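You operate a simulated robot arm through the tools that you are given. There is no shell and no other tool. Be economical: measure what you need, move in short steps, check, and stop when the job is done.

You run a simulated two-armed robot. Do the job below in one go: nothing can be reset, and whatever is moved stays where it is left.

## Task
Pick up the white cartridge that says "bearing" from the top of the stand with the turf samples with one hand, pass it to the other hand and put it on the top of the setup table. Set down upright: white cartridge.
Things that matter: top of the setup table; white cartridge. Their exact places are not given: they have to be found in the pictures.

The check looks at the end state, three seconds after you hand in, the way a careful person would. Anything else that was tipped, shoved, dropped, spilled or broken makes it a failure.

## Robot
Two 7-joint arms with two-finger parallel grippers on one trunk, on a base that drives. Base frame: it is fixed to the floor where the robot stands at the start and does not move with it; the origin is under the middle of the robot, x ahead of it, y to its left, z up; the surface under the hand at the start is at about z = 0.82. Units: m, degrees, N and s.
The left shoulder is at the start at [0.183, 0.171, 1.081], the right one opposite. Places, roughly: top of the setup table [1.6, 1.6, 0.9]. Payload 4.4 kg a hand.
Tool frame (each hand has its own): the origin (TCP) lies between the finger pads and is the grasp point; the fingertips stand 0.023 m ahead of it; z points along the fingers, y is the line along which they close. The gripper opens to 0.094 m. The fingers are 0.038 m wide and 0.01 m thick; the gripper's body (0.054 by 0.096 m) begins 0.039 m behind the TCP.
Orientation is that of the tool frame in the base frame, as a unit quaternion [x, y, z, w]. With the fingers straight down and closing along the base's y, the tool's x points along the base's -x, its y along +y and its z along -z.

## Interface
- The arms move only by the tool send_rows. It takes "left_series", "right_series" or both (then of equal length, played together; a hand with none holds still); each is a list of rows, each an object of numbers (a shift or turn left out is 0, a gripper value left out holds the last): "dx", "dy", "dz": the shift along the tool's x, y, z in units of 25 mm (1.0 is 25 mm); "wx", "wy", "wz": the turn, a rotation vector about the tool's x, y, z in units of 5 degrees (1.0 is 5 degrees). In form: [{"dx": .., "dy": .., "dz": .., "wx": .., "wy": .., "wz": ..}, ...]. A call has 1 to 10 rows; each row shifts and turns the commanded pose from where the row before left it, along the tool's axes as they then stand. "left_fingers" and "right_fingers" are, for a hand that has rows, the opening in per cent of the stroke, from 0 (shut) to 100 (fully open), set as the call begins (left out, the last holds). A call with a number of a shift or a turn outside -1 to 1 is refused whole. A row lasts 0.2 s, in which the tool goes at most 0.05 m and 8.6 degrees; a call with a longer step from one row to the next is refused whole, and so is a gripper value outside its range. Where a pose cannot be reached the arm comes as near as it can. A force on the tool above 40 N (or 10 N above the force at the start of the call, whichever is more), or a blocked arm, ends the call early, and 0.2 s more pass. The fingers move at their own pace (about 0.072 m/s each) and stop on an object; they squeeze with about 39 N. The grip force told is the motor's: it shows also when the fingers shut on nothing. Time passes only in rows, and 0.2 s behind the last, so rows that do not move let the fingers close. It gives the time, the measured TCP pose, the force on the tool (base axes), the opening and the grip force at its end, in the units of the frame above (readings bear some noise), with the torque about the TCP (base axes, N m) and any sound that the robot's microphone picked up, and new pictures: "show" is both (left out), scene, wrist or none (wrist: the cameras of the hands that moved).
- Cameras (640 x 400 px; columns grow to the right, rows downward): "scene" is now at [0.3231, -0.0128, 1.237]; the picture's right is [-0.11, -0.99, 0.00], its down [-0.35, 0.04, -0.94] and it looks along [0.93, -0.11, -0.35] (base axes); focal length 214 px, centre (320, 200). "left" rides on the left gripper at [0.087, -0.016, -0.075] in its tool frame; the picture's right is [0.18, 0.98, 0.00], its down [-0.58, 0.11, -0.81] and it looks along [-0.79, 0.15, 0.59] (tool axes); focal length 243 px, centre (320, 200). "right" rides on the right gripper at [0.086, 0.016, -0.074] in its tool frame; the picture's right is [-0.18, 0.98, 0.00], its down [-0.58, -0.11, -0.81] and it looks along [-0.79, -0.15, 0.59] (tool axes); focal length 243 px, centre (320, 200).
- slide_trunk(by): slides the trunk up (or, below 0, down) by that many m; the arms and the scene camera ride with it, the base frame stays. It gives what a move gives, with no picture.
- steer(legs): drives the robot by 1 to 6 legs, each [ahead, left, turn to the left] in m, m and degrees, along the robot's own axes; the way and the turn of a leg run together, so that a leg with both is an arc; at most 1.5 m and 180 degrees a leg. The arms and the cameras ride along, it lands a little off, and it stops where it bumps. It gives what a move gives, and a new picture of the scene camera.
- aim_head(pan, tilt): turns the head with the scene camera to pan (to the left, within 80 degrees either way) and tilt (down, from -29 to 69), counted from straight ahead of the robot. It gives what a move gives, and a new picture of the scene camera.
- probe_pixels(camera, pixels): for up to 12 pixels [column, row] of the newest picture of that camera ("zoom" is the newest enlarged one), the place [x, y, z] in the base frame of the surface seen there, good to about 0.002 m. No time passes.
- zoom(camera, box): a new picture of the part [left, top, right, bottom] of that camera's present view, enlarged. No time passes.
- job_done(): hands the job in; it is judged then, once.

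Keep the steps short. Do not move on a guess: measure, check each grasp and each placing, and mend mistakes. In all there are 80 turns and 260 pictures (those below and enlarged ones count). Leave the grippers open and the arms clear of the work at the hand-in unless told otherwise, and finish with a single line.

The tools are called after "Emit:" as name(argument=value, ...) on one line, values as JSON. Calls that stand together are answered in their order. send_rows: Moves the arms, as the interface text tells. Its arguments: {"type":"object","properties":{"left_series":{"type":"array","items":{"type":"object","properties":{"dx":{"type":"number"},"dy":{"type":"number"},"dz":{"type":"number"},"wx":{"type":"number"},"wy":{"type":"number"},"wz":{"type":"number"}}}},"left_fingers":{"type":"number"},"right_series":{"type":"array","items":{"type":"object","properties":{"dx":{"type":"number"},"dy":{"type":"number"},"dz":{"type":"number"},"wx":{"type":"number"},"wy":{"type":"number"},"wz":{"type":"number"}}}},"right_fingers":{"type":"number"},"show":{"type":"string","enum":["both","scene","wrist","none"]}},"required":[]} The other tools are called the same way: slide_trunk (by) slides the trunk up or down; steer (legs) drives the base; aim_head (pan, tilt) turns the head that bears the scene camera; probe_pixels (camera, pixels) gives the place of the surface under pixels of a picture; zoom (camera, box) takes an enlarged picture of a part of a camera's view; job_done () hands the job in.

At the start:

```text
clock: 0.0
left_tool_pos: [0.5197, 0.1028, 1.1468]
left_tcp_rot: [-0.001, 1.0, 0.0, -0.001]
left_wrist_force: [-0.4, -0.2, 0.1]
left_torque: [0.01, -0.01, -0.03]
left_finger_gap: 0.0938
left_gripper_force: 0.0
right_tool_pos: [0.5042, -0.387, 1.0705]
right_tcp_rot: [0.0, 1.0, 0.0, 0.0]
right_wrist_force: [0.4, 0.1, 0.2]
right_torque: [0.02, -0.02, 0.0]
right_finger_gap: 0.0939
right_gripper_force: 0.0
trunk travel left (down, up): [-0.1, 0.288]
robot x, y, heading: [-0.0015, 0.0014, 0.1]
head pan, tilt: [-6.5, 20.5]
```

scene: 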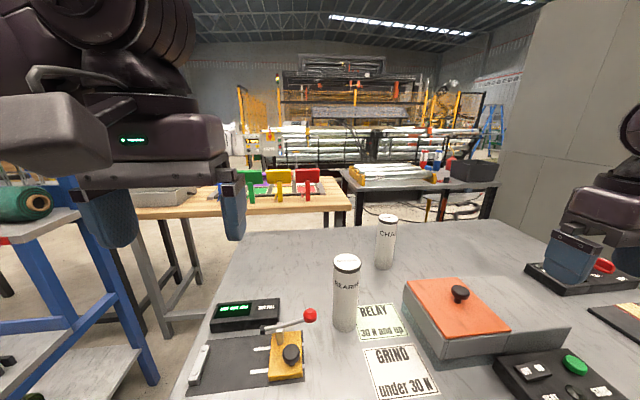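
right: 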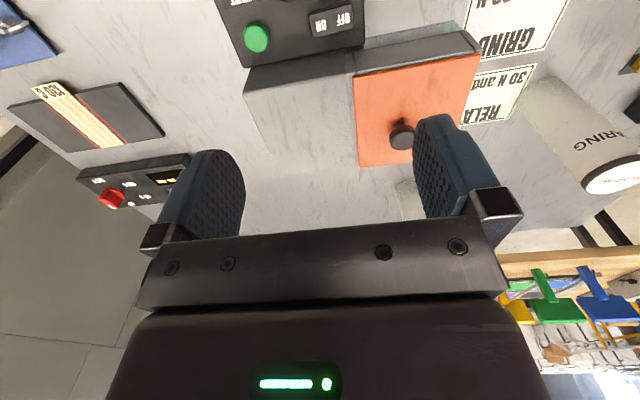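
left: 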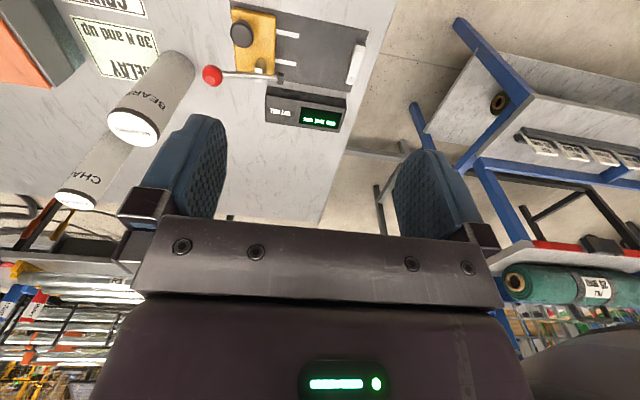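

I see a BEARING cylinder on the front table near (345,290) and a blue stand with a green roll on the left. I'll zoom in and aim the head left to see which one is the turf stand.

Emit:
zoom(camera="scene", box=[180, 200, 500, 400])

Emit:
aim_head(pan=50, tilt=25)

```text
2.00 times, centred on (340, 300) of scene
```

zoom: 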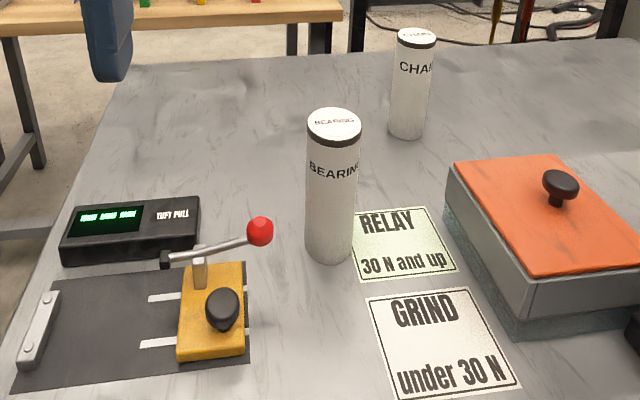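

```text
clock: 1.3
left_tool_pos: [0.5211, 0.1026, 1.1473]
left_tcp_rot: [-0.001, 1.0, 0.0, 0.0]
left_wrist_force: [0.3, 0.4, 0.1]
left_torque: [0.0, 0.01, -0.01]
left_finger_gap: 0.0941
left_gripper_force: 0.0
right_tool_pos: [0.5036, -0.3861, 1.0704]
right_tcp_rot: [0.0, 1.0, 0.0, 0.0]
right_wrist_force: [-0.7, -0.2, 0.1]
right_torque: [0.01, 0.02, 0.03]
right_finger_gap: 0.094
right_gripper_force: 0.0
trunk travel left (down, up): [-0.1, 0.288]
robot x, y, heading: [0.0003, 0.0001, 0.1]
head pan, tilt: [50.0, 25.0]
```

scene: 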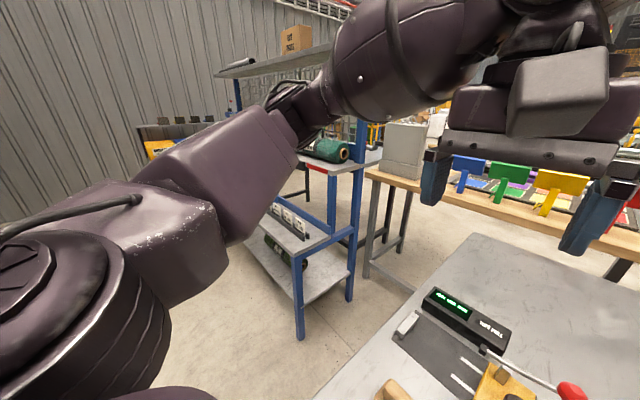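

The left arm blocks part of the view. I'll probe the stand and the wood table and zoom in on both.

Emit:
zoom(camera="scene", box=[200, 40, 400, 320])

Emit:
zoom(camera="scene", box=[360, 110, 640, 280])

Emit:
probe_pixels(camera="scene", pixels=[[330, 168], [310, 285], [290, 215], [390, 177], [600, 240], [400, 150], [300, 40], [270, 65], [450, 310], [480, 245], [330, 150]])

Emit:
aim_head(pan=25, tilt=15)

```text
1.43 times, centred on (300, 180) of scene
```

zoom: 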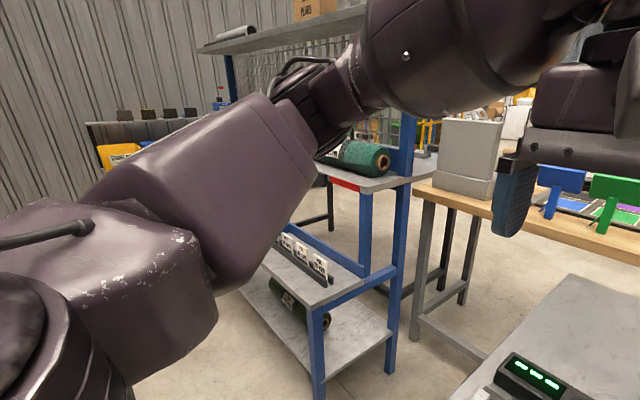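

```text
2.29 times, centred on (500, 195) of scene
```

zoom: 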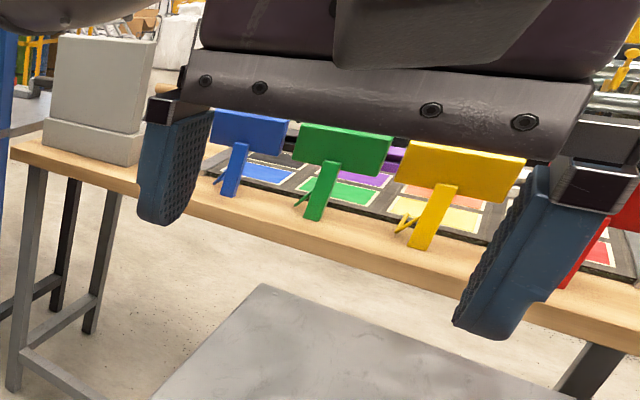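

```text
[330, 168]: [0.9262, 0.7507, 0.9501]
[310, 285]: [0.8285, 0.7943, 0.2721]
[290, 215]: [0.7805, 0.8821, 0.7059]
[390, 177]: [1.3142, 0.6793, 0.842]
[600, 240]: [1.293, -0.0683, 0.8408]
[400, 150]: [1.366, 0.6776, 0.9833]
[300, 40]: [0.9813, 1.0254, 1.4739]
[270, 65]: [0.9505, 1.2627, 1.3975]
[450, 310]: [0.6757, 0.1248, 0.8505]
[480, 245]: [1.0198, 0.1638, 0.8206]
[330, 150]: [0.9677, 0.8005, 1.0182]
```

```text
clock: 2.1
left_tool_pos: [0.5202, 0.1028, 1.1451]
left_tcp_rot: [-0.001, 1.0, 0.0, 0.0]
left_wrist_force: [-0.4, -0.6, -0.4]
left_torque: [-0.02, -0.01, 0.01]
left_finger_gap: 0.0939
left_gripper_force: 0.0
right_tool_pos: [0.5047, -0.3872, 1.0704]
right_tcp_rot: [0.0, 1.0, 0.0, -0.001]
right_wrist_force: [-0.2, 0.5, 0.1]
right_torque: [-0.03, 0.0, 0.01]
right_finger_gap: 0.0941
right_gripper_force: 0.0
trunk travel left (down, up): [-0.1, 0.288]
robot x, y, heading: [-0.0006, 0.0027, -0.2]
head pan, tilt: [25.0, 15.0]
```

scene: 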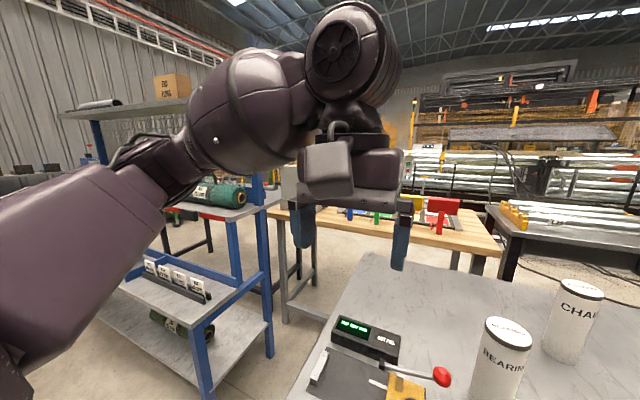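

The left arm still hides the setup table area. I'll look to the right and then back off a little for a wider view.

Emit:
aim_head(pan=-40, tilt=25)

Emit:
steer(legs=[[-0.6, 0, 0]])

Emit:
aim_head(pan=0, tilt=20)

Emit:
aim_head(pan=70, tilt=15)

```text
clock: 3.5
left_tool_pos: [0.5196, 0.1026, 1.1467]
left_tcp_rot: [-0.001, 1.0, 0.0, 0.0]
left_wrist_force: [-0.8, -0.3, -0.4]
left_torque: [-0.03, 0.02, -0.02]
left_finger_gap: 0.0938
left_gripper_force: 0.0
right_tool_pos: [0.5043, -0.3871, 1.0698]
right_tcp_rot: [0.0, 1.0, -0.001, 0.0]
right_wrist_force: [0.0, 0.1, 0.7]
right_torque: [0.01, 0.02, 0.03]
right_finger_gap: 0.0942
right_gripper_force: 0.1
trunk travel left (down, up): [-0.1, 0.288]
robot x, y, heading: [-0.0019, -0.0027, -0.2]
head pan, tilt: [-40.0, 25.0]
```

scene: 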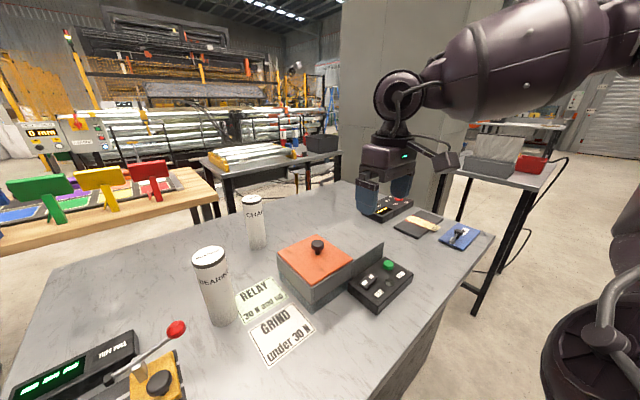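

```text
clock: 6.8
left_tool_pos: [-0.0601, 0.1023, 1.1465]
left_tcp_rot: [0.0, 1.0, -0.002, 0.0]
left_wrist_force: [-0.2, -0.3, -0.1]
left_torque: [0.0, 0.02, 0.01]
left_finger_gap: 0.0939
left_gripper_force: 0.1
right_tool_pos: [-0.0761, -0.3868, 1.0697]
right_tcp_rot: [0.001, 1.0, -0.001, 0.0]
right_wrist_force: [-0.7, -1.1, -0.1]
right_torque: [0.02, 0.01, 0.0]
right_finger_gap: 0.0943
right_gripper_force: 0.2
trunk travel left (down, up): [-0.1, 0.288]
robot x, y, heading: [-0.5787, 0.0002, 0.0]
head pan, tilt: [-40.0, 25.0]
stopped in leg 1: the robot was blocked; the commanded pose is now the measured one
```

scene: 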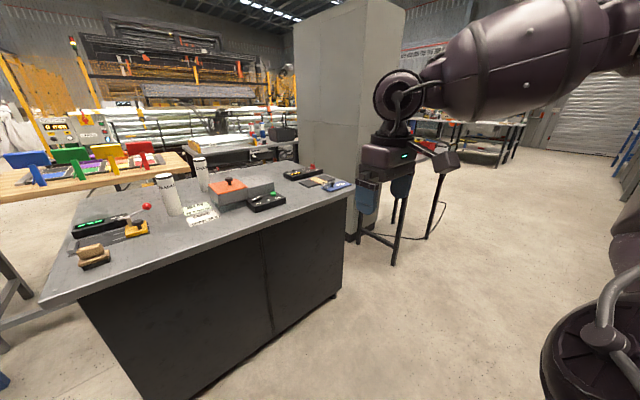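

```text
clock: 7.8
left_tool_pos: [-0.0603, 0.1023, 1.147]
left_tcp_rot: [0.0, 1.0, 0.0, 0.001]
left_wrist_force: [-0.1, -0.7, -0.8]
left_torque: [0.04, 0.01, 0.0]
left_finger_gap: 0.094
left_gripper_force: 0.0
right_tool_pos: [-0.0758, -0.3871, 1.0701]
right_tcp_rot: [0.0, 1.0, 0.0, 0.0]
right_wrist_force: [-0.8, 0.4, -0.1]
right_torque: [-0.03, -0.01, -0.03]
right_finger_gap: 0.094
right_gripper_force: 0.1
trunk travel left (down, up): [-0.1, 0.288]
robot x, y, heading: [-0.5783, -0.0009, 0.0]
head pan, tilt: [0.0, 20.0]
```

scene: 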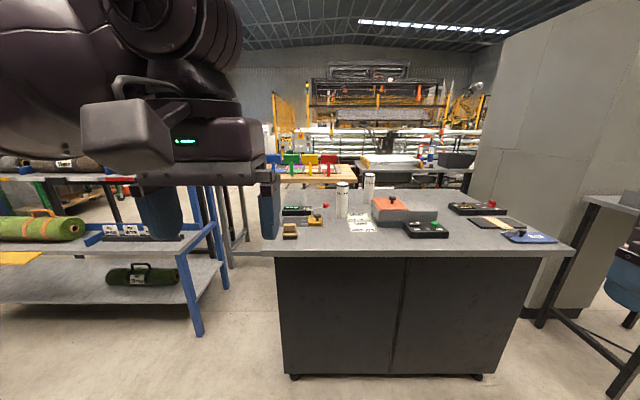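

```text
clock: 9.2
left_tool_pos: [-0.0591, 0.1023, 1.1463]
left_tcp_rot: [0.0, 1.0, -0.001, 0.001]
left_wrist_force: [0.4, 0.3, 0.2]
left_torque: [-0.02, -0.02, -0.02]
left_finger_gap: 0.0938
left_gripper_force: 0.0
right_tool_pos: [-0.075, -0.3876, 1.0689]
right_tcp_rot: [-0.001, 1.0, 0.0, -0.001]
right_wrist_force: [-0.6, 0.1, -1.3]
right_torque: [0.03, 0.0, 0.02]
right_finger_gap: 0.094
right_gripper_force: 0.1
trunk travel left (down, up): [-0.1, 0.288]
robot x, y, heading: [-0.5766, -0.0017, -0.1]
head pan, tilt: [70.0, 15.0]
```

scene: 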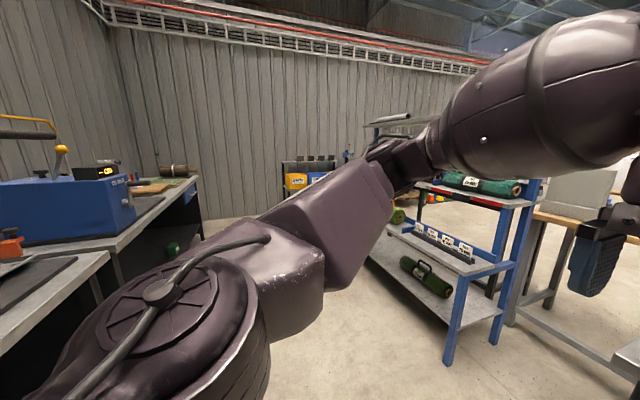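

I bumped slightly behind. Before turning, I'll check the clearance to the surroundings.

Emit:
probe_pixels(camera="scene", pixels=[[60, 340], [150, 230], [100, 210], [425, 290], [495, 185], [450, 330], [500, 335], [300, 180]])

Emit:
steer(legs=[[0.15, 0, 0], [0, 0, 50]])

Emit:
aim_head(pan=-15, tilt=15)

```text
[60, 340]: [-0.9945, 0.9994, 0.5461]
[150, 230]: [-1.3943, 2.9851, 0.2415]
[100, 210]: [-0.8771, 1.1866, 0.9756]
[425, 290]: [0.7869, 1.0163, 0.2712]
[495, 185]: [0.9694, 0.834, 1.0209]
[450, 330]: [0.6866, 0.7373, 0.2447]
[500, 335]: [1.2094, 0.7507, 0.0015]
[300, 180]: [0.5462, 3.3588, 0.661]
```

```text
clock: 12.9
left_tool_pos: [-0.1662, 0.4606, 1.1472]
left_tcp_rot: [-0.416, 0.909, -0.001, 0.001]
left_wrist_force: [-0.4, 0.5, -0.8]
left_torque: [-0.02, -0.07, -0.01]
left_finger_gap: 0.0941
left_gripper_force: 0.1
right_tool_pos: [0.1941, 0.128, 1.0705]
right_tcp_rot: [-0.416, 0.91, -0.001, 0.0]
right_wrist_force: [-0.4, 0.4, 1.1]
right_torque: [0.01, 0.01, -0.01]
right_finger_gap: 0.0942
right_gripper_force: 0.0
trunk travel left (down, up): [-0.1, 0.288]
robot x, y, heading: [-0.4275, -0.0005, 49.0]
head pan, tilt: [70.0, 15.0]
```

scene: 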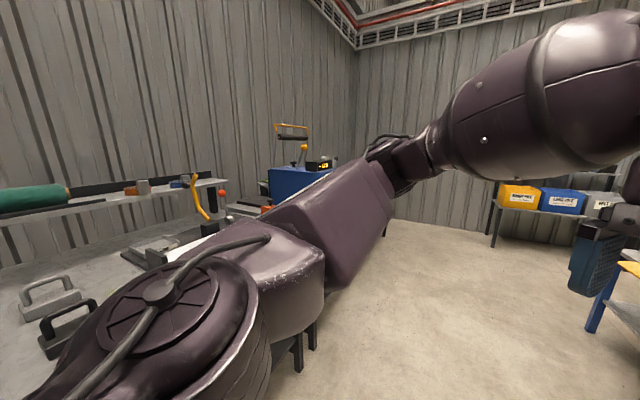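

```text
clock: 14.4
left_tool_pos: [-0.1657, 0.4598, 1.1475]
left_tcp_rot: [-0.416, 0.909, 0.0, 0.001]
left_wrist_force: [0.5, 0.5, 0.5]
left_torque: [0.01, 0.0, 0.01]
left_finger_gap: 0.094
left_gripper_force: 0.2
right_tool_pos: [0.1943, 0.1276, 1.0706]
right_tcp_rot: [-0.415, 0.91, 0.0, 0.0]
right_wrist_force: [0.2, 0.2, 0.9]
right_torque: [0.04, 0.01, 0.0]
right_finger_gap: 0.0943
right_gripper_force: 0.0
trunk travel left (down, up): [-0.1, 0.288]
robot x, y, heading: [-0.4243, -0.0032, 49.1]
head pan, tilt: [-15.0, 15.0]
```

scene: 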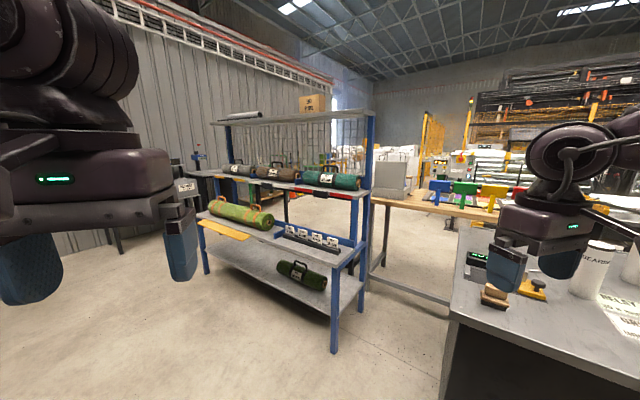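

Emit:
zoom(camera="scene", box=[190, 80, 450, 310])

Emit:
probe_pixels(camera="scene", pixels=[[330, 181], [440, 207], [390, 198], [290, 116], [220, 235], [260, 215], [395, 160]])

```text
1.74 times, centred on (320, 195) of scene
```

zoom: 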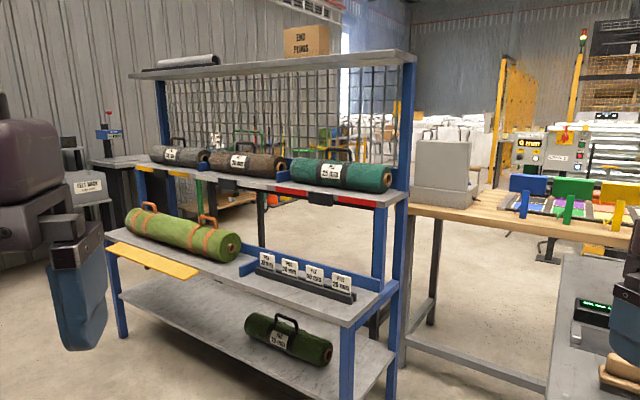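

```text
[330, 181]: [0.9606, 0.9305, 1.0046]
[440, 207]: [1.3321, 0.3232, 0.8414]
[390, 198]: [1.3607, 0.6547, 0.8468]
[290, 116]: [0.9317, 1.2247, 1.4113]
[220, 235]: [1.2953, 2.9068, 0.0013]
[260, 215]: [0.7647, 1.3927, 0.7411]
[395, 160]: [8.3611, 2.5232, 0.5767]
```

No cartridge on the blue rack. The setup table should be behind it, so I'll drive along the open floor to the left of the rack to see it.

Emit:
probe_pixels(camera="scene", pixels=[[207, 268], [225, 245], [335, 345], [445, 330], [100, 300], [120, 245]])

Emit:
steer(legs=[[0, 0, 28], [1.2, 0, 0], [0, 0, -45]])

Emit:
aim_head(pan=0, tilt=15)

```text
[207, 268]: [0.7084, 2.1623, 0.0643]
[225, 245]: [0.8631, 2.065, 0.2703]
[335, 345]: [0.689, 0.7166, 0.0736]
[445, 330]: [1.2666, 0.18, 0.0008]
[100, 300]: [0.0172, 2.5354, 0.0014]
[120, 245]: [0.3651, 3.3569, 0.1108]
```

```text
clock: 24.1
left_tool_pos: [0.233, 1.5589, 1.1457]
left_tcp_rot: [-0.273, 0.962, 0.0, 0.0]
left_wrist_force: [0.2, -1.1, -0.3]
left_torque: [0.0, 0.01, 0.0]
left_finger_gap: 0.0939
left_gripper_force: 0.0
right_tool_pos: [0.4778, 1.1341, 1.0691]
right_tcp_rot: [-0.274, 0.962, 0.0, -0.001]
right_wrist_force: [0.0, -0.1, 0.2]
right_torque: [0.01, 0.0, 0.01]
right_finger_gap: 0.094
right_gripper_force: 0.0
trunk travel left (down, up): [-0.1, 0.288]
robot x, y, heading: [-0.1524, 1.1977, 31.7]
head pan, tilt: [-15.0, 15.0]
```

scene: 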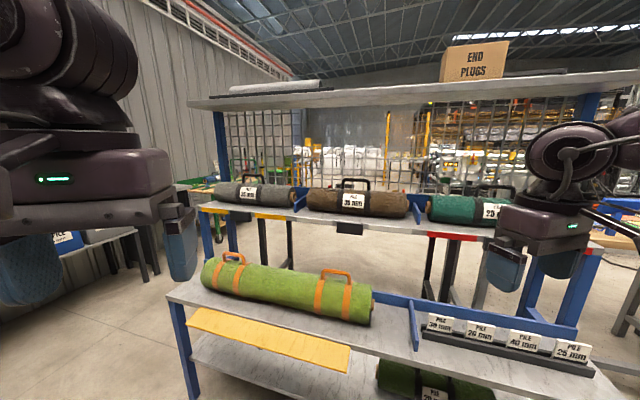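

```text
clock: 24.9
left_tool_pos: [0.2331, 1.5591, 1.1476]
left_tcp_rot: [-0.274, 0.962, 0.001, 0.001]
left_wrist_force: [0.5, -0.3, -0.2]
left_torque: [-0.01, 0.0, -0.02]
left_finger_gap: 0.0938
left_gripper_force: 0.1
right_tool_pos: [0.478, 1.1353, 1.0706]
right_tcp_rot: [-0.274, 0.962, -0.002, 0.001]
right_wrist_force: [0.4, -0.3, -0.1]
right_torque: [0.0, 0.01, 0.01]
right_finger_gap: 0.0943
right_gripper_force: 0.0
trunk travel left (down, up): [-0.1, 0.288]
robot x, y, heading: [-0.1525, 1.1951, 31.6]
head pan, tilt: [0.0, 15.0]
```

scene: 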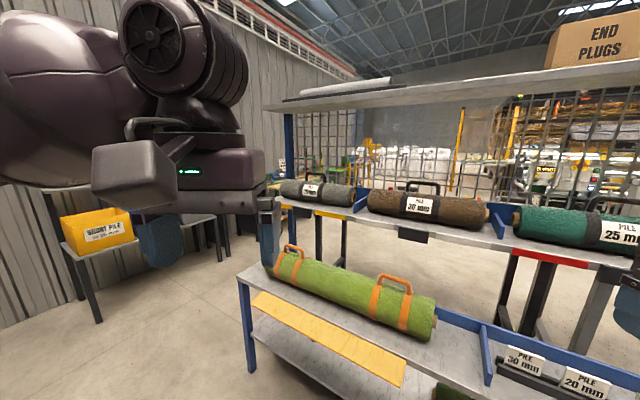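

I can't see behind the rack yet. I'll go further along to view around its left end.

Emit:
steer(legs=[[0.35, 0.9, 0], [0.3, 0.0, -30]])

Emit:
aim_head(pan=-20, tilt=20)

```text
clock: 34.9
left_tool_pos: [0.4714, 2.3493, 1.1475]
left_tcp_rot: [-0.011, 1.0, 0.0, 0.001]
left_wrist_force: [0.4, 0.1, 0.2]
left_torque: [0.0, 0.03, 0.03]
left_finger_gap: 0.0943
left_gripper_force: 0.1
right_tool_pos: [0.4668, 1.8606, 1.0699]
right_tcp_rot: [-0.011, 1.0, 0.0, 0.001]
right_wrist_force: [0.3, 0.6, 0.6]
right_torque: [0.0, 0.01, 0.02]
right_finger_gap: 0.094
right_gripper_force: 0.0
trunk travel left (down, up): [-0.1, 0.288]
robot x, y, heading: [-0.0445, 2.2363, 1.3]
head pan, tilt: [0.0, 15.0]
```

scene: 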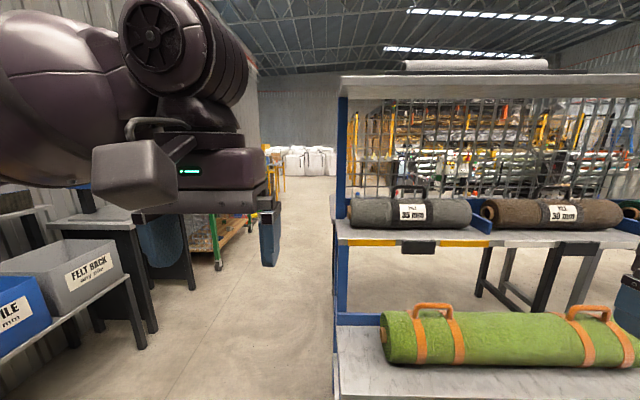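

```text
clock: 35.7
left_tool_pos: [0.4724, 2.3501, 1.1476]
left_tcp_rot: [-0.011, 1.0, 0.0, 0.001]
left_wrist_force: [0.2, 0.2, 0.0]
left_torque: [-0.01, 0.0, -0.03]
left_finger_gap: 0.0939
left_gripper_force: 0.1
right_tool_pos: [0.4664, 1.8612, 1.0707]
right_tcp_rot: [-0.011, 1.0, 0.0, 0.0]
right_wrist_force: [0.5, 0.4, 0.2]
right_torque: [-0.01, 0.0, -0.01]
right_finger_gap: 0.0938
right_gripper_force: 0.0
trunk travel left (down, up): [-0.1, 0.288]
robot x, y, heading: [-0.0423, 2.2336, 1.2]
head pan, tilt: [-20.0, 20.0]
```

scene: 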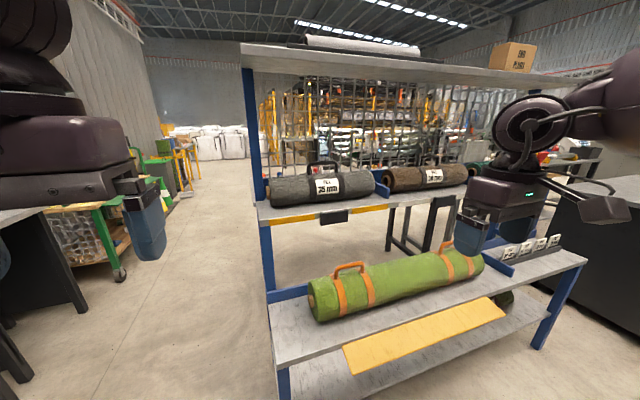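

Dark table legs are visible behind the rack around (410,230). I'll zoom in and probe.

Emit:
zoom(camera="scene", box=[250, 80, 550, 270])

Emit:
probe_pixels(camera="scene", pixels=[[430, 225], [395, 230], [400, 245], [450, 215], [80, 290], [105, 210], [30, 222], [250, 230], [310, 45]])

```text
2.11 times, centred on (400, 175) of scene
```

zoom: 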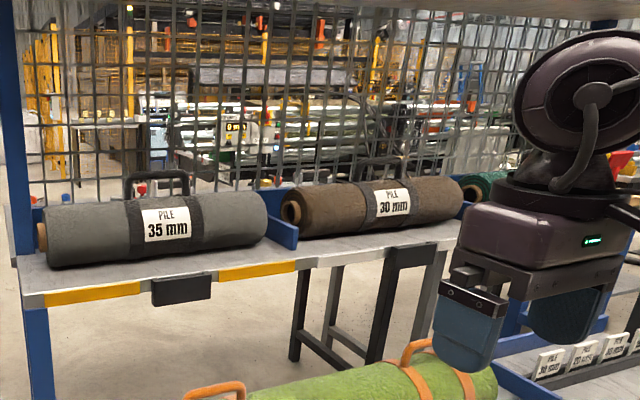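

```text
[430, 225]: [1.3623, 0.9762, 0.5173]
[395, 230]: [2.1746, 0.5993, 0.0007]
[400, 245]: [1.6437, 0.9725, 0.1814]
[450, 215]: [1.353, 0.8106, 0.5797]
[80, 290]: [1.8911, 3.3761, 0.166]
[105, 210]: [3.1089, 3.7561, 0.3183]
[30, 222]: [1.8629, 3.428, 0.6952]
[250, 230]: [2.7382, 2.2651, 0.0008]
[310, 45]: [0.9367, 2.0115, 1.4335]
```

I'll drive forward through the open lane past the rack and look at the area behind it.

Emit:
steer(legs=[[0, 0.4, 0], [1.3, 0, 0]])

Emit:
aim_head(pan=-65, tilt=20)

```text
clock: 43.1
left_tool_pos: [1.1327, 2.7434, 1.1531]
left_tcp_rot: [0.005, 1.0, -0.001, 0.007]
left_wrist_force: [-0.5, 0.4, 0.0]
left_torque: [0.0, -0.01, 0.03]
left_finger_gap: 0.0942
left_gripper_force: 0.0
right_tool_pos: [1.1031, 2.262, 1.0685]
right_tcp_rot: [-0.007, 1.0, -0.004, -0.007]
right_wrist_force: [-0.1, 0.0, -1.1]
right_torque: [0.01, 0.01, -0.01]
right_finger_gap: 0.0941
right_gripper_force: 0.0
trunk travel left (down, up): [-0.1, 0.288]
robot x, y, heading: [0.6237, 2.6458, -0.4]
head pan, tilt: [-20.0, 20.0]
stopped in leg 2: the robot was blocked; the commanded pose is now the measured one
```

scene: 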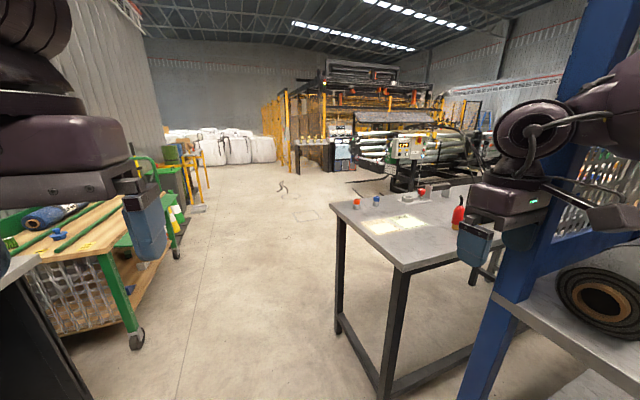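

```text
clock: 44.2
left_tool_pos: [1.131, 2.7454, 1.1542]
left_tcp_rot: [0.003, 1.0, -0.001, 0.008]
left_wrist_force: [0.1, -0.3, -1.1]
left_torque: [0.0, -0.03, 0.02]
left_finger_gap: 0.0938
left_gripper_force: 0.1
right_tool_pos: [1.102, 2.263, 1.07]
right_tcp_rot: [-0.008, 1.0, -0.003, -0.008]
right_wrist_force: [0.7, -0.6, 0.6]
right_torque: [0.01, 0.02, -0.01]
right_finger_gap: 0.0938
right_gripper_force: 0.1
trunk travel left (down, up): [-0.1, 0.288]
robot x, y, heading: [0.6201, 2.6447, -0.3]
head pan, tilt: [-65.0, 20.0]
```

scene: 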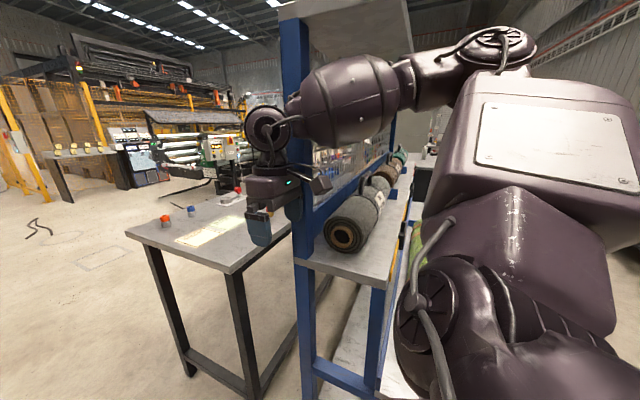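

There's a grey table with dark legs behind the rack, likely the setup table. Something blocked me, so I'll probe before moving.

Emit:
probe_pixels(camera="scene", pixels=[[230, 270], [133, 232], [210, 235], [185, 370], [300, 265], [165, 218], [192, 211], [290, 60], [340, 60]])

Emit:
zoom(camera="scene", box=[110, 100, 410, 290])

Emit:
aim_head(pan=50, tilt=45)

```text
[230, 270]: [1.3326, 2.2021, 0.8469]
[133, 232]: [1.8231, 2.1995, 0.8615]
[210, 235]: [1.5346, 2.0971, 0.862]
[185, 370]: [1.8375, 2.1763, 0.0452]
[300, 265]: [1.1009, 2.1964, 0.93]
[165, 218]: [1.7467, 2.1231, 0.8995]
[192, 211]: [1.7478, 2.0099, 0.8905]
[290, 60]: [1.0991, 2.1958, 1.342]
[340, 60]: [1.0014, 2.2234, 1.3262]
```

```text
2.11 times, centred on (260, 195) of scene
```

zoom: 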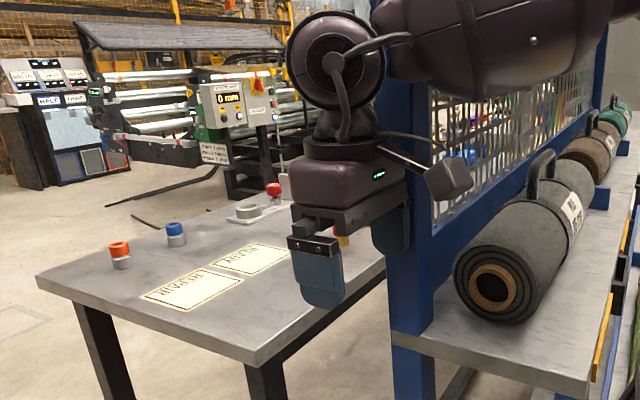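

```text
clock: 46.2
left_tool_pos: [1.1317, 2.7464, 1.1543]
left_tcp_rot: [0.002, 1.0, 0.0, 0.007]
left_wrist_force: [0.6, 0.2, 0.0]
left_torque: [0.01, -0.01, 0.02]
left_finger_gap: 0.094
left_gripper_force: 0.1
right_tool_pos: [1.103, 2.2634, 1.0707]
right_tcp_rot: [-0.008, 1.0, -0.003, -0.008]
right_wrist_force: [0.6, -1.0, -0.2]
right_torque: [-0.01, -0.01, -0.01]
right_finger_gap: 0.094
right_gripper_force: 0.1
trunk travel left (down, up): [-0.1, 0.288]
robot x, y, heading: [0.628, 2.6436, -0.3]
head pan, tilt: [50.0, 45.0]
```

scene: 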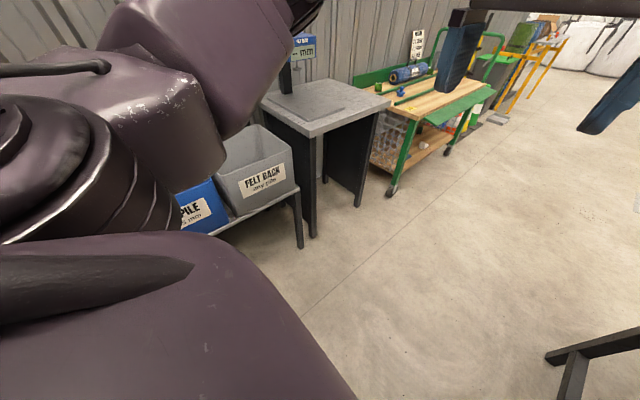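

The table at x 1.33–1.85, ending at y≈2.2, z 0.862 matches the setup table. My right elbow likely touched the rack upright. I'll probe the left obstacles before shifting left.

Emit:
probe_pixels(camera="scene", pixels=[[290, 188], [300, 245], [312, 235], [390, 195], [215, 205], [312, 130], [400, 160], [220, 140], [120, 150]])

Emit:
aim_head(pan=-75, tilt=-10)

```text
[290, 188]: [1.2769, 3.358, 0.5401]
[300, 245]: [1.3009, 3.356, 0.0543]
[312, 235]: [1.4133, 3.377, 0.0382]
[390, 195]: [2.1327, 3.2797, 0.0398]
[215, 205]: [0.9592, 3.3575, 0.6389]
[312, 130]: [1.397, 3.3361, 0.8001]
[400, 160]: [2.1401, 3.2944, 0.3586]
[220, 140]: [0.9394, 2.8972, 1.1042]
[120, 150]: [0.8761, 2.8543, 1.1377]
```

```text
clock: 48.2
left_tool_pos: [1.1318, 2.7451, 1.1545]
left_tcp_rot: [0.002, 1.0, -0.001, 0.007]
left_wrist_force: [0.1, -0.2, 0.1]
left_torque: [0.02, -0.01, -0.02]
left_finger_gap: 0.0941
left_gripper_force: 0.0
right_tool_pos: [1.1034, 2.263, 1.0684]
right_tcp_rot: [-0.008, 1.0, -0.003, -0.008]
right_wrist_force: [-0.2, -0.8, 0.1]
right_torque: [0.02, -0.03, -0.01]
right_finger_gap: 0.0939
right_gripper_force: 0.2
trunk travel left (down, up): [-0.1, 0.288]
robot x, y, heading: [0.6219, 2.6494, -0.3]
head pan, tilt: [-75.0, -10.0]
```

scene: 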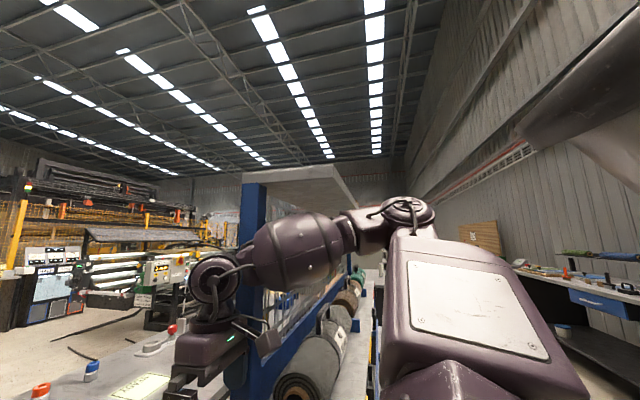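

The right gripper is touching the rack upright. I'll back off a bit, shift left, and then move ahead to see the setup table top.

Emit:
steer(legs=[[-0.04, 0, 0], [0, 0.13, 0], [0.75, 0, 0], [0, 0, -35]])

Emit:
aim_head(pan=-40, tilt=25)

```text
clock: 52.7
left_tool_pos: [1.4808, 2.7888, 1.1543]
left_tcp_rot: [0.1, 0.995, -0.004, 0.009]
left_wrist_force: [0.8, 0.5, -0.6]
left_torque: [0.03, 0.01, 0.04]
left_finger_gap: 0.0942
left_gripper_force: 0.0
right_tool_pos: [1.3558, 2.313, 1.083]
right_tcp_rot: [0.102, 0.994, -0.025, 0.001]
right_wrist_force: [0.3, -0.2, -0.3]
right_torque: [-0.02, -0.03, 0.01]
right_finger_gap: 0.0942
right_gripper_force: 0.0
trunk travel left (down, up): [-0.1, 0.288]
robot x, y, heading: [0.9675, 2.785, -11.2]
head pan, tilt: [-75.0, -10.0]
stopped in leg 3: the robot was blocked; the commanded pose is now the measured one
```

scene: 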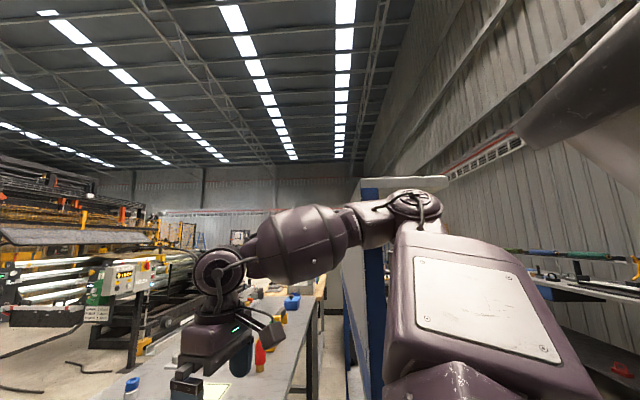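

```text
clock: 53.7
left_tool_pos: [1.4785, 2.7905, 1.1573]
left_tcp_rot: [0.098, 0.995, -0.004, 0.013]
left_wrist_force: [-0.7, 0.1, -0.5]
left_torque: [-0.02, 0.0, -0.07]
left_finger_gap: 0.0938
left_gripper_force: 0.1
right_tool_pos: [1.3556, 2.316, 1.084]
right_tcp_rot: [0.098, 0.995, -0.022, 0.002]
right_wrist_force: [-0.3, -0.1, -0.2]
right_torque: [0.0, 0.02, 0.02]
right_finger_gap: 0.0937
right_gripper_force: 0.0
trunk travel left (down, up): [-0.1, 0.288]
robot x, y, heading: [0.9713, 2.784, -11.3]
head pan, tilt: [-40.0, 25.0]
```

scene: 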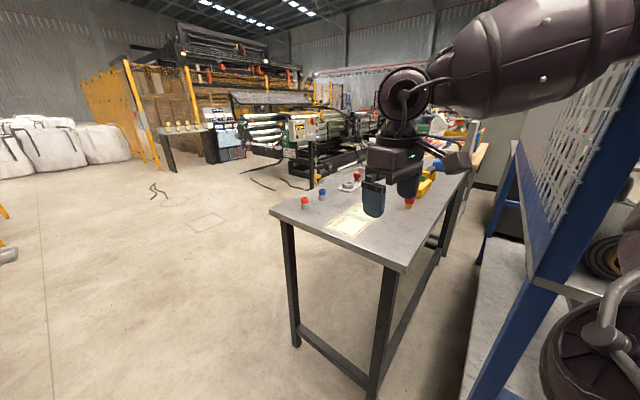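

The lane is tight for my flared elbows: the right arm touched the rack upright again. I'll take the table-top view now, then reverse clear of it.

Emit:
zoom(camera="scene", box=[250, 100, 510, 280])

Emit:
probe_pixels(camera="scene", pixels=[[305, 204], [322, 194], [345, 222], [272, 214], [402, 268], [350, 183], [425, 190], [310, 180], [460, 180], [430, 220]])

Emit:
steer(legs=[[-0.35, 0, 0], [0, 0, 11]])

```text
2.22 times, centred on (380, 190) of scene
```

zoom: 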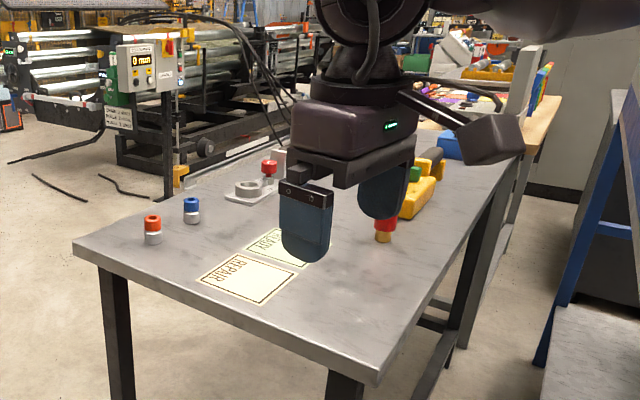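

```text
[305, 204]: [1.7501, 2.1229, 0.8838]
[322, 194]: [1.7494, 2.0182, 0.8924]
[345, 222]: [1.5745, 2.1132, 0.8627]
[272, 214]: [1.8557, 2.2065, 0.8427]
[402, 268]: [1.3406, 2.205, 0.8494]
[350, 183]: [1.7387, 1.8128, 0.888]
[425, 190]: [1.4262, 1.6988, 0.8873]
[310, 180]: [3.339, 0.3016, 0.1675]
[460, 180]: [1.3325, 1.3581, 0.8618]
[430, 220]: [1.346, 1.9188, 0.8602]
```

```text
clock: 54.3
left_tool_pos: [1.4876, 2.7844, 1.1509]
left_tcp_rot: [0.104, 0.995, -0.003, 0.005]
left_wrist_force: [-0.3, -0.3, -0.3]
left_torque: [-0.02, 0.0, 0.01]
left_finger_gap: 0.0939
left_gripper_force: 0.1
right_tool_pos: [1.3575, 2.3083, 1.0815]
right_tcp_rot: [0.107, 0.994, -0.027, -0.003]
right_wrist_force: [0.4, 0.0, -0.2]
right_torque: [-0.01, 0.02, -0.04]
right_finger_gap: 0.0937
right_gripper_force: 0.1
trunk travel left (down, up): [-0.1, 0.288]
robot x, y, heading: [0.9675, 2.7819, -11.7]
head pan, tilt: [-40.0, 25.0]
stopped in leg 1: the robot was blocked; the commanded pose is now the measured one
```

scene: 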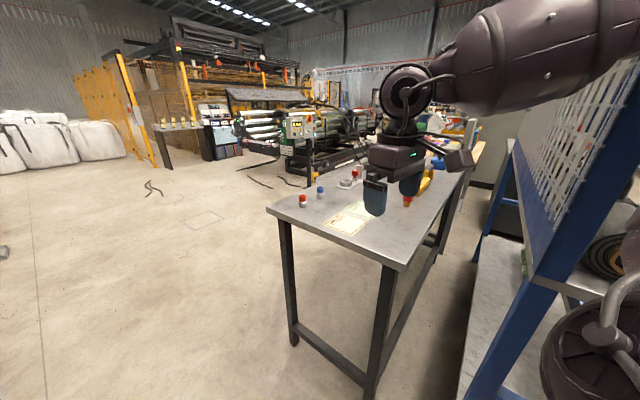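

Backing is blocked too, so the elbow is beside the upright. I'll slide left, directly away from the rack.

Emit:
steer(legs=[[0, 0.15, 0]])

Emit:
aim_head(pan=-80, tilt=35)

```text
clock: 55.0
left_tool_pos: [1.4909, 2.7808, 1.1488]
left_tcp_rot: [0.108, 0.994, -0.002, 0.002]
left_wrist_force: [0.2, 0.1, -0.2]
left_torque: [-0.02, 0.01, 0.01]
left_finger_gap: 0.0941
left_gripper_force: 0.0
right_tool_pos: [1.3563, 2.3065, 1.0801]
right_tcp_rot: [0.11, 0.993, -0.03, -0.004]
right_wrist_force: [-0.9, 0.4, 0.0]
right_torque: [0.01, -0.02, -0.02]
right_finger_gap: 0.0941
right_gripper_force: 0.0
trunk travel left (down, up): [-0.1, 0.288]
robot x, y, heading: [0.9678, 2.7813, -12.3]
head pan, tilt: [-40.0, 25.0]
stopped in leg 1: the robot was blocked; the commanded pose is now the measured one
```

scene: 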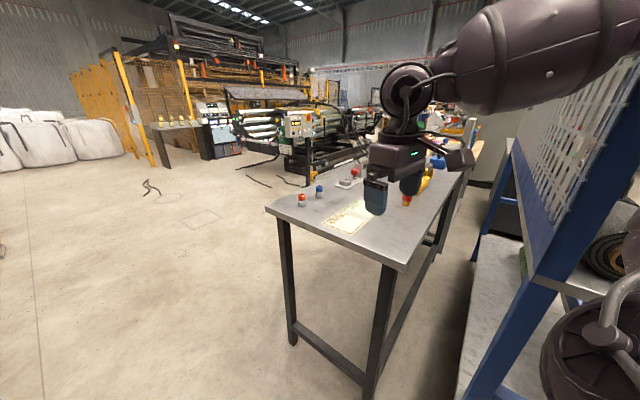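

```text
clock: 56.1
left_tool_pos: [1.4902, 2.7824, 1.1504]
left_tcp_rot: [0.104, 0.995, -0.004, 0.005]
left_wrist_force: [0.1, -0.2, -0.5]
left_torque: [0.04, 0.03, -0.02]
left_finger_gap: 0.0944
left_gripper_force: 0.0
right_tool_pos: [1.356, 2.3067, 1.0815]
right_tcp_rot: [0.109, 0.994, -0.027, -0.003]
right_wrist_force: [0.5, -0.6, -0.6]
right_torque: [-0.03, 0.0, 0.04]
right_finger_gap: 0.0941
right_gripper_force: 0.0
trunk travel left (down, up): [-0.1, 0.288]
robot x, y, heading: [0.9643, 2.7831, -12.1]
head pan, tilt: [-80.0, 35.0]
```

scene: 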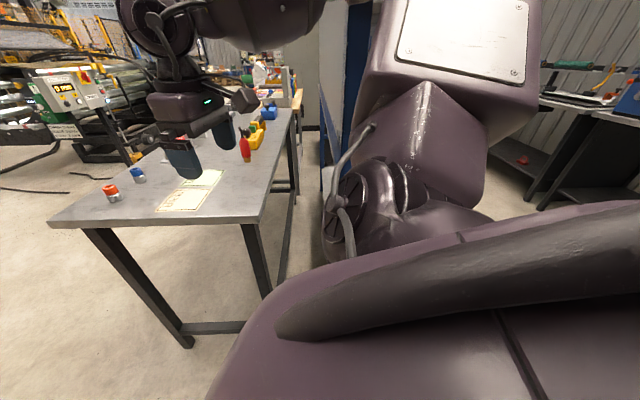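

Left is blocked as well; I'll check the left side.

Emit:
aim_head(pan=80, tilt=20)

Emit:
aim_head(pan=50, tilt=30)

```text
clock: 58.5
left_tool_pos: [1.4892, 2.7828, 1.1512]
left_tcp_rot: [0.104, 0.995, -0.004, 0.006]
left_wrist_force: [-0.3, -1.1, -1.0]
left_torque: [0.0, 0.0, 0.0]
left_finger_gap: 0.0943
left_gripper_force: 0.0
right_tool_pos: [1.355, 2.3087, 1.0806]
right_tcp_rot: [0.108, 0.994, -0.028, -0.002]
right_wrist_force: [0.4, 0.4, -0.6]
right_torque: [0.01, 0.0, 0.0]
right_finger_gap: 0.0939
right_gripper_force: 0.1
trunk travel left (down, up): [-0.1, 0.288]
robot x, y, heading: [0.9644, 2.7885, -11.9]
head pan, tilt: [80.0, 20.0]
```

scene: 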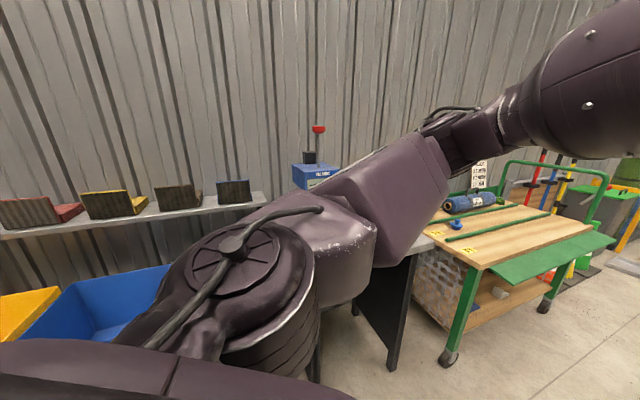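

```text
clock: 59.5
left_tool_pos: [1.4888, 2.7824, 1.1518]
left_tcp_rot: [0.105, 0.995, -0.002, 0.005]
left_wrist_force: [-0.4, 0.9, 0.7]
left_torque: [-0.04, -0.01, 0.0]
left_finger_gap: 0.0941
left_gripper_force: 0.0
right_tool_pos: [1.3563, 2.3074, 1.0817]
right_tcp_rot: [0.109, 0.994, -0.028, -0.003]
right_wrist_force: [-0.4, -0.5, 0.0]
right_torque: [0.01, 0.03, 0.0]
right_finger_gap: 0.094
right_gripper_force: 0.1
trunk travel left (down, up): [-0.1, 0.288]
robot x, y, heading: [0.969, 2.7836, -11.9]
head pan, tilt: [50.0, 30.0]
```

scene: 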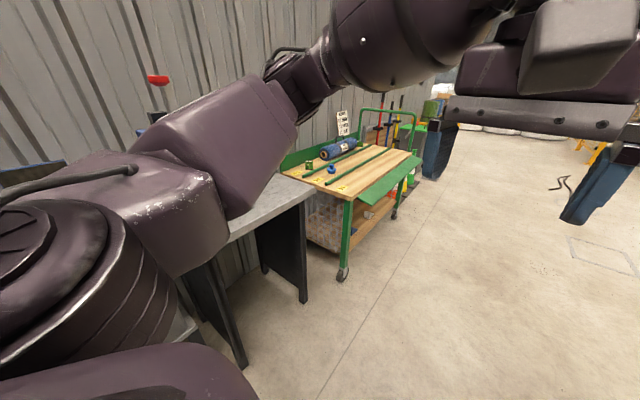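

Emit:
probe_pixels(camera="scene", pixels=[[205, 270], [160, 230], [240, 215], [190, 120], [310, 110], [260, 210], [245, 225], [60, 165], [30, 220], [390, 60]])

Emit:
zoom(camera="scene", box=[0, 60, 330, 380])

Emit:
aim_head(pan=80, tilt=40)

```text
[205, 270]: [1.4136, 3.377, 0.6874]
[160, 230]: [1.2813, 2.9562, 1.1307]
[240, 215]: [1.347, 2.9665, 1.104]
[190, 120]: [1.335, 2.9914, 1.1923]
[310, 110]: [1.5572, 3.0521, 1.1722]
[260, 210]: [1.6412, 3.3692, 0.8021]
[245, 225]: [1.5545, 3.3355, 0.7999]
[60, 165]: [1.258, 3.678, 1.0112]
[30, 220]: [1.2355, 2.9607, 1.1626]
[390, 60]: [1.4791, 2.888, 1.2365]
```

```text
1.25 times, centred on (165, 220) of scene
```

zoom: 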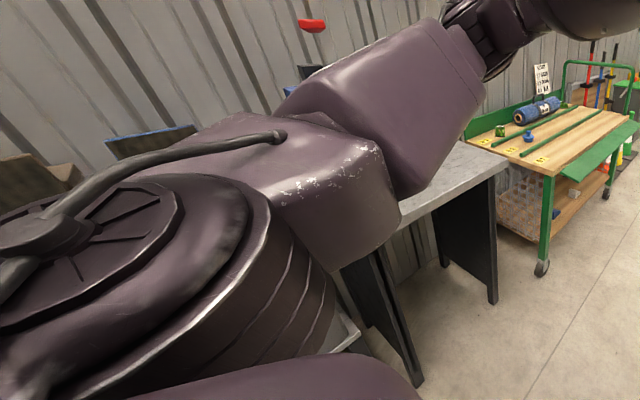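

```text
clock: 60.4
left_tool_pos: [1.4888, 2.7826, 1.1518]
left_tcp_rot: [0.104, 0.995, -0.003, 0.005]
left_wrist_force: [-0.8, -0.5, 0.3]
left_torque: [0.01, 0.01, -0.01]
left_finger_gap: 0.0941
left_gripper_force: 0.0
right_tool_pos: [1.3566, 2.3085, 1.0822]
right_tcp_rot: [0.109, 0.994, -0.028, -0.002]
right_wrist_force: [0.9, 0.5, -0.1]
right_torque: [-0.01, 0.04, -0.01]
right_finger_gap: 0.0939
right_gripper_force: 0.1
trunk travel left (down, up): [-0.1, 0.288]
robot x, y, heading: [0.9676, 2.7851, -11.9]
head pan, tilt: [80.0, 40.0]
```

scene: 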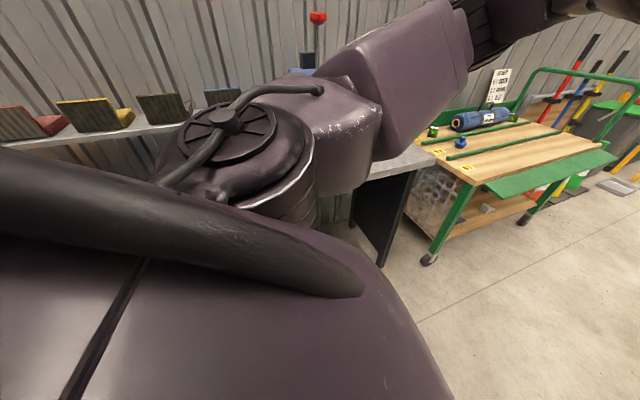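

The right arm is pressed sideways against the upright. I'll extend the right hand forward and slightly left and up over the free space, to pull its elbow in.

Emit:
send_rows(right_series=[{"dx": -0.8, "dy": 0.5, "dz": -0.3}, {"dx": -0.8, "dy": 0.5, "dz": -0.3}, {"dx": -0.8, "dy": 0.5, "dz": -0.3}, {"dx": -0.8, "dy": 0.5, "dz": -0.3}, {"dx": -0.8, "dy": 0.5, "dz": -0.3}, {"dx": -0.8, "dy": 0.5, "dz": -0.3}], show="none")

Emit:
aim_head(pan=-75, tilt=20)

```text
clock: 62.0
left_tool_pos: [1.4614, 2.6945, 1.1614]
left_tcp_rot: [0.211, 0.977, -0.009, 0.013]
left_wrist_force: [0.3, -0.7, 0.2]
left_torque: [0.01, 0.01, 0.01]
left_finger_gap: 0.094
left_gripper_force: 0.0
right_tool_pos: [1.3695, 2.2815, 1.1345]
right_tcp_rot: [0.212, 0.977, -0.03, 0.004]
right_wrist_force: [-0.8, -1.0, 0.0]
right_torque: [-0.01, 0.0, 0.03]
right_finger_gap: 0.0936
right_gripper_force: 0.2
trunk travel left (down, up): [-0.1, 0.288]
robot x, y, heading: [0.9656, 2.796, -24.2]
head pan, tilt: [80.0, 40.0]
stopped in row 6 (right hand): the arm was blocked; the commanded pose is now the measured one
```

```text
clock: 64.4
left_tool_pos: [1.4613, 2.694, 1.1612]
left_tcp_rot: [0.21, 0.978, -0.01, 0.013]
left_wrist_force: [-0.4, -0.6, 0.3]
left_torque: [-0.03, 0.0, 0.0]
left_finger_gap: 0.094
left_gripper_force: 0.0
right_tool_pos: [1.368, 2.2814, 1.1372]
right_tcp_rot: [0.212, 0.977, -0.03, 0.003]
right_wrist_force: [0.4, 0.1, 0.7]
right_torque: [0.0, -0.06, -0.02]
right_finger_gap: 0.094
right_gripper_force: 0.1
trunk travel left (down, up): [-0.1, 0.288]
robot x, y, heading: [0.9659, 2.7936, -24.1]
head pan, tilt: [-75.0, 20.0]
```

scene: 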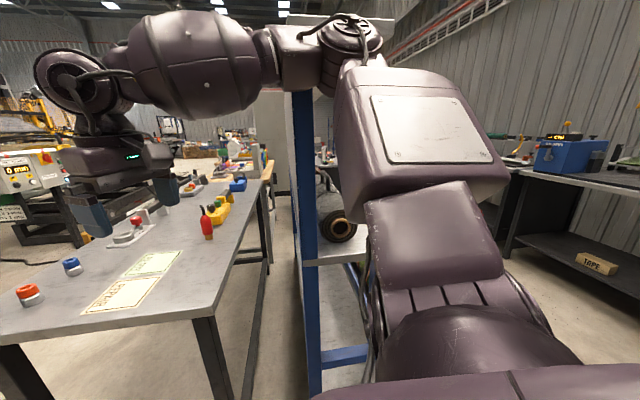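

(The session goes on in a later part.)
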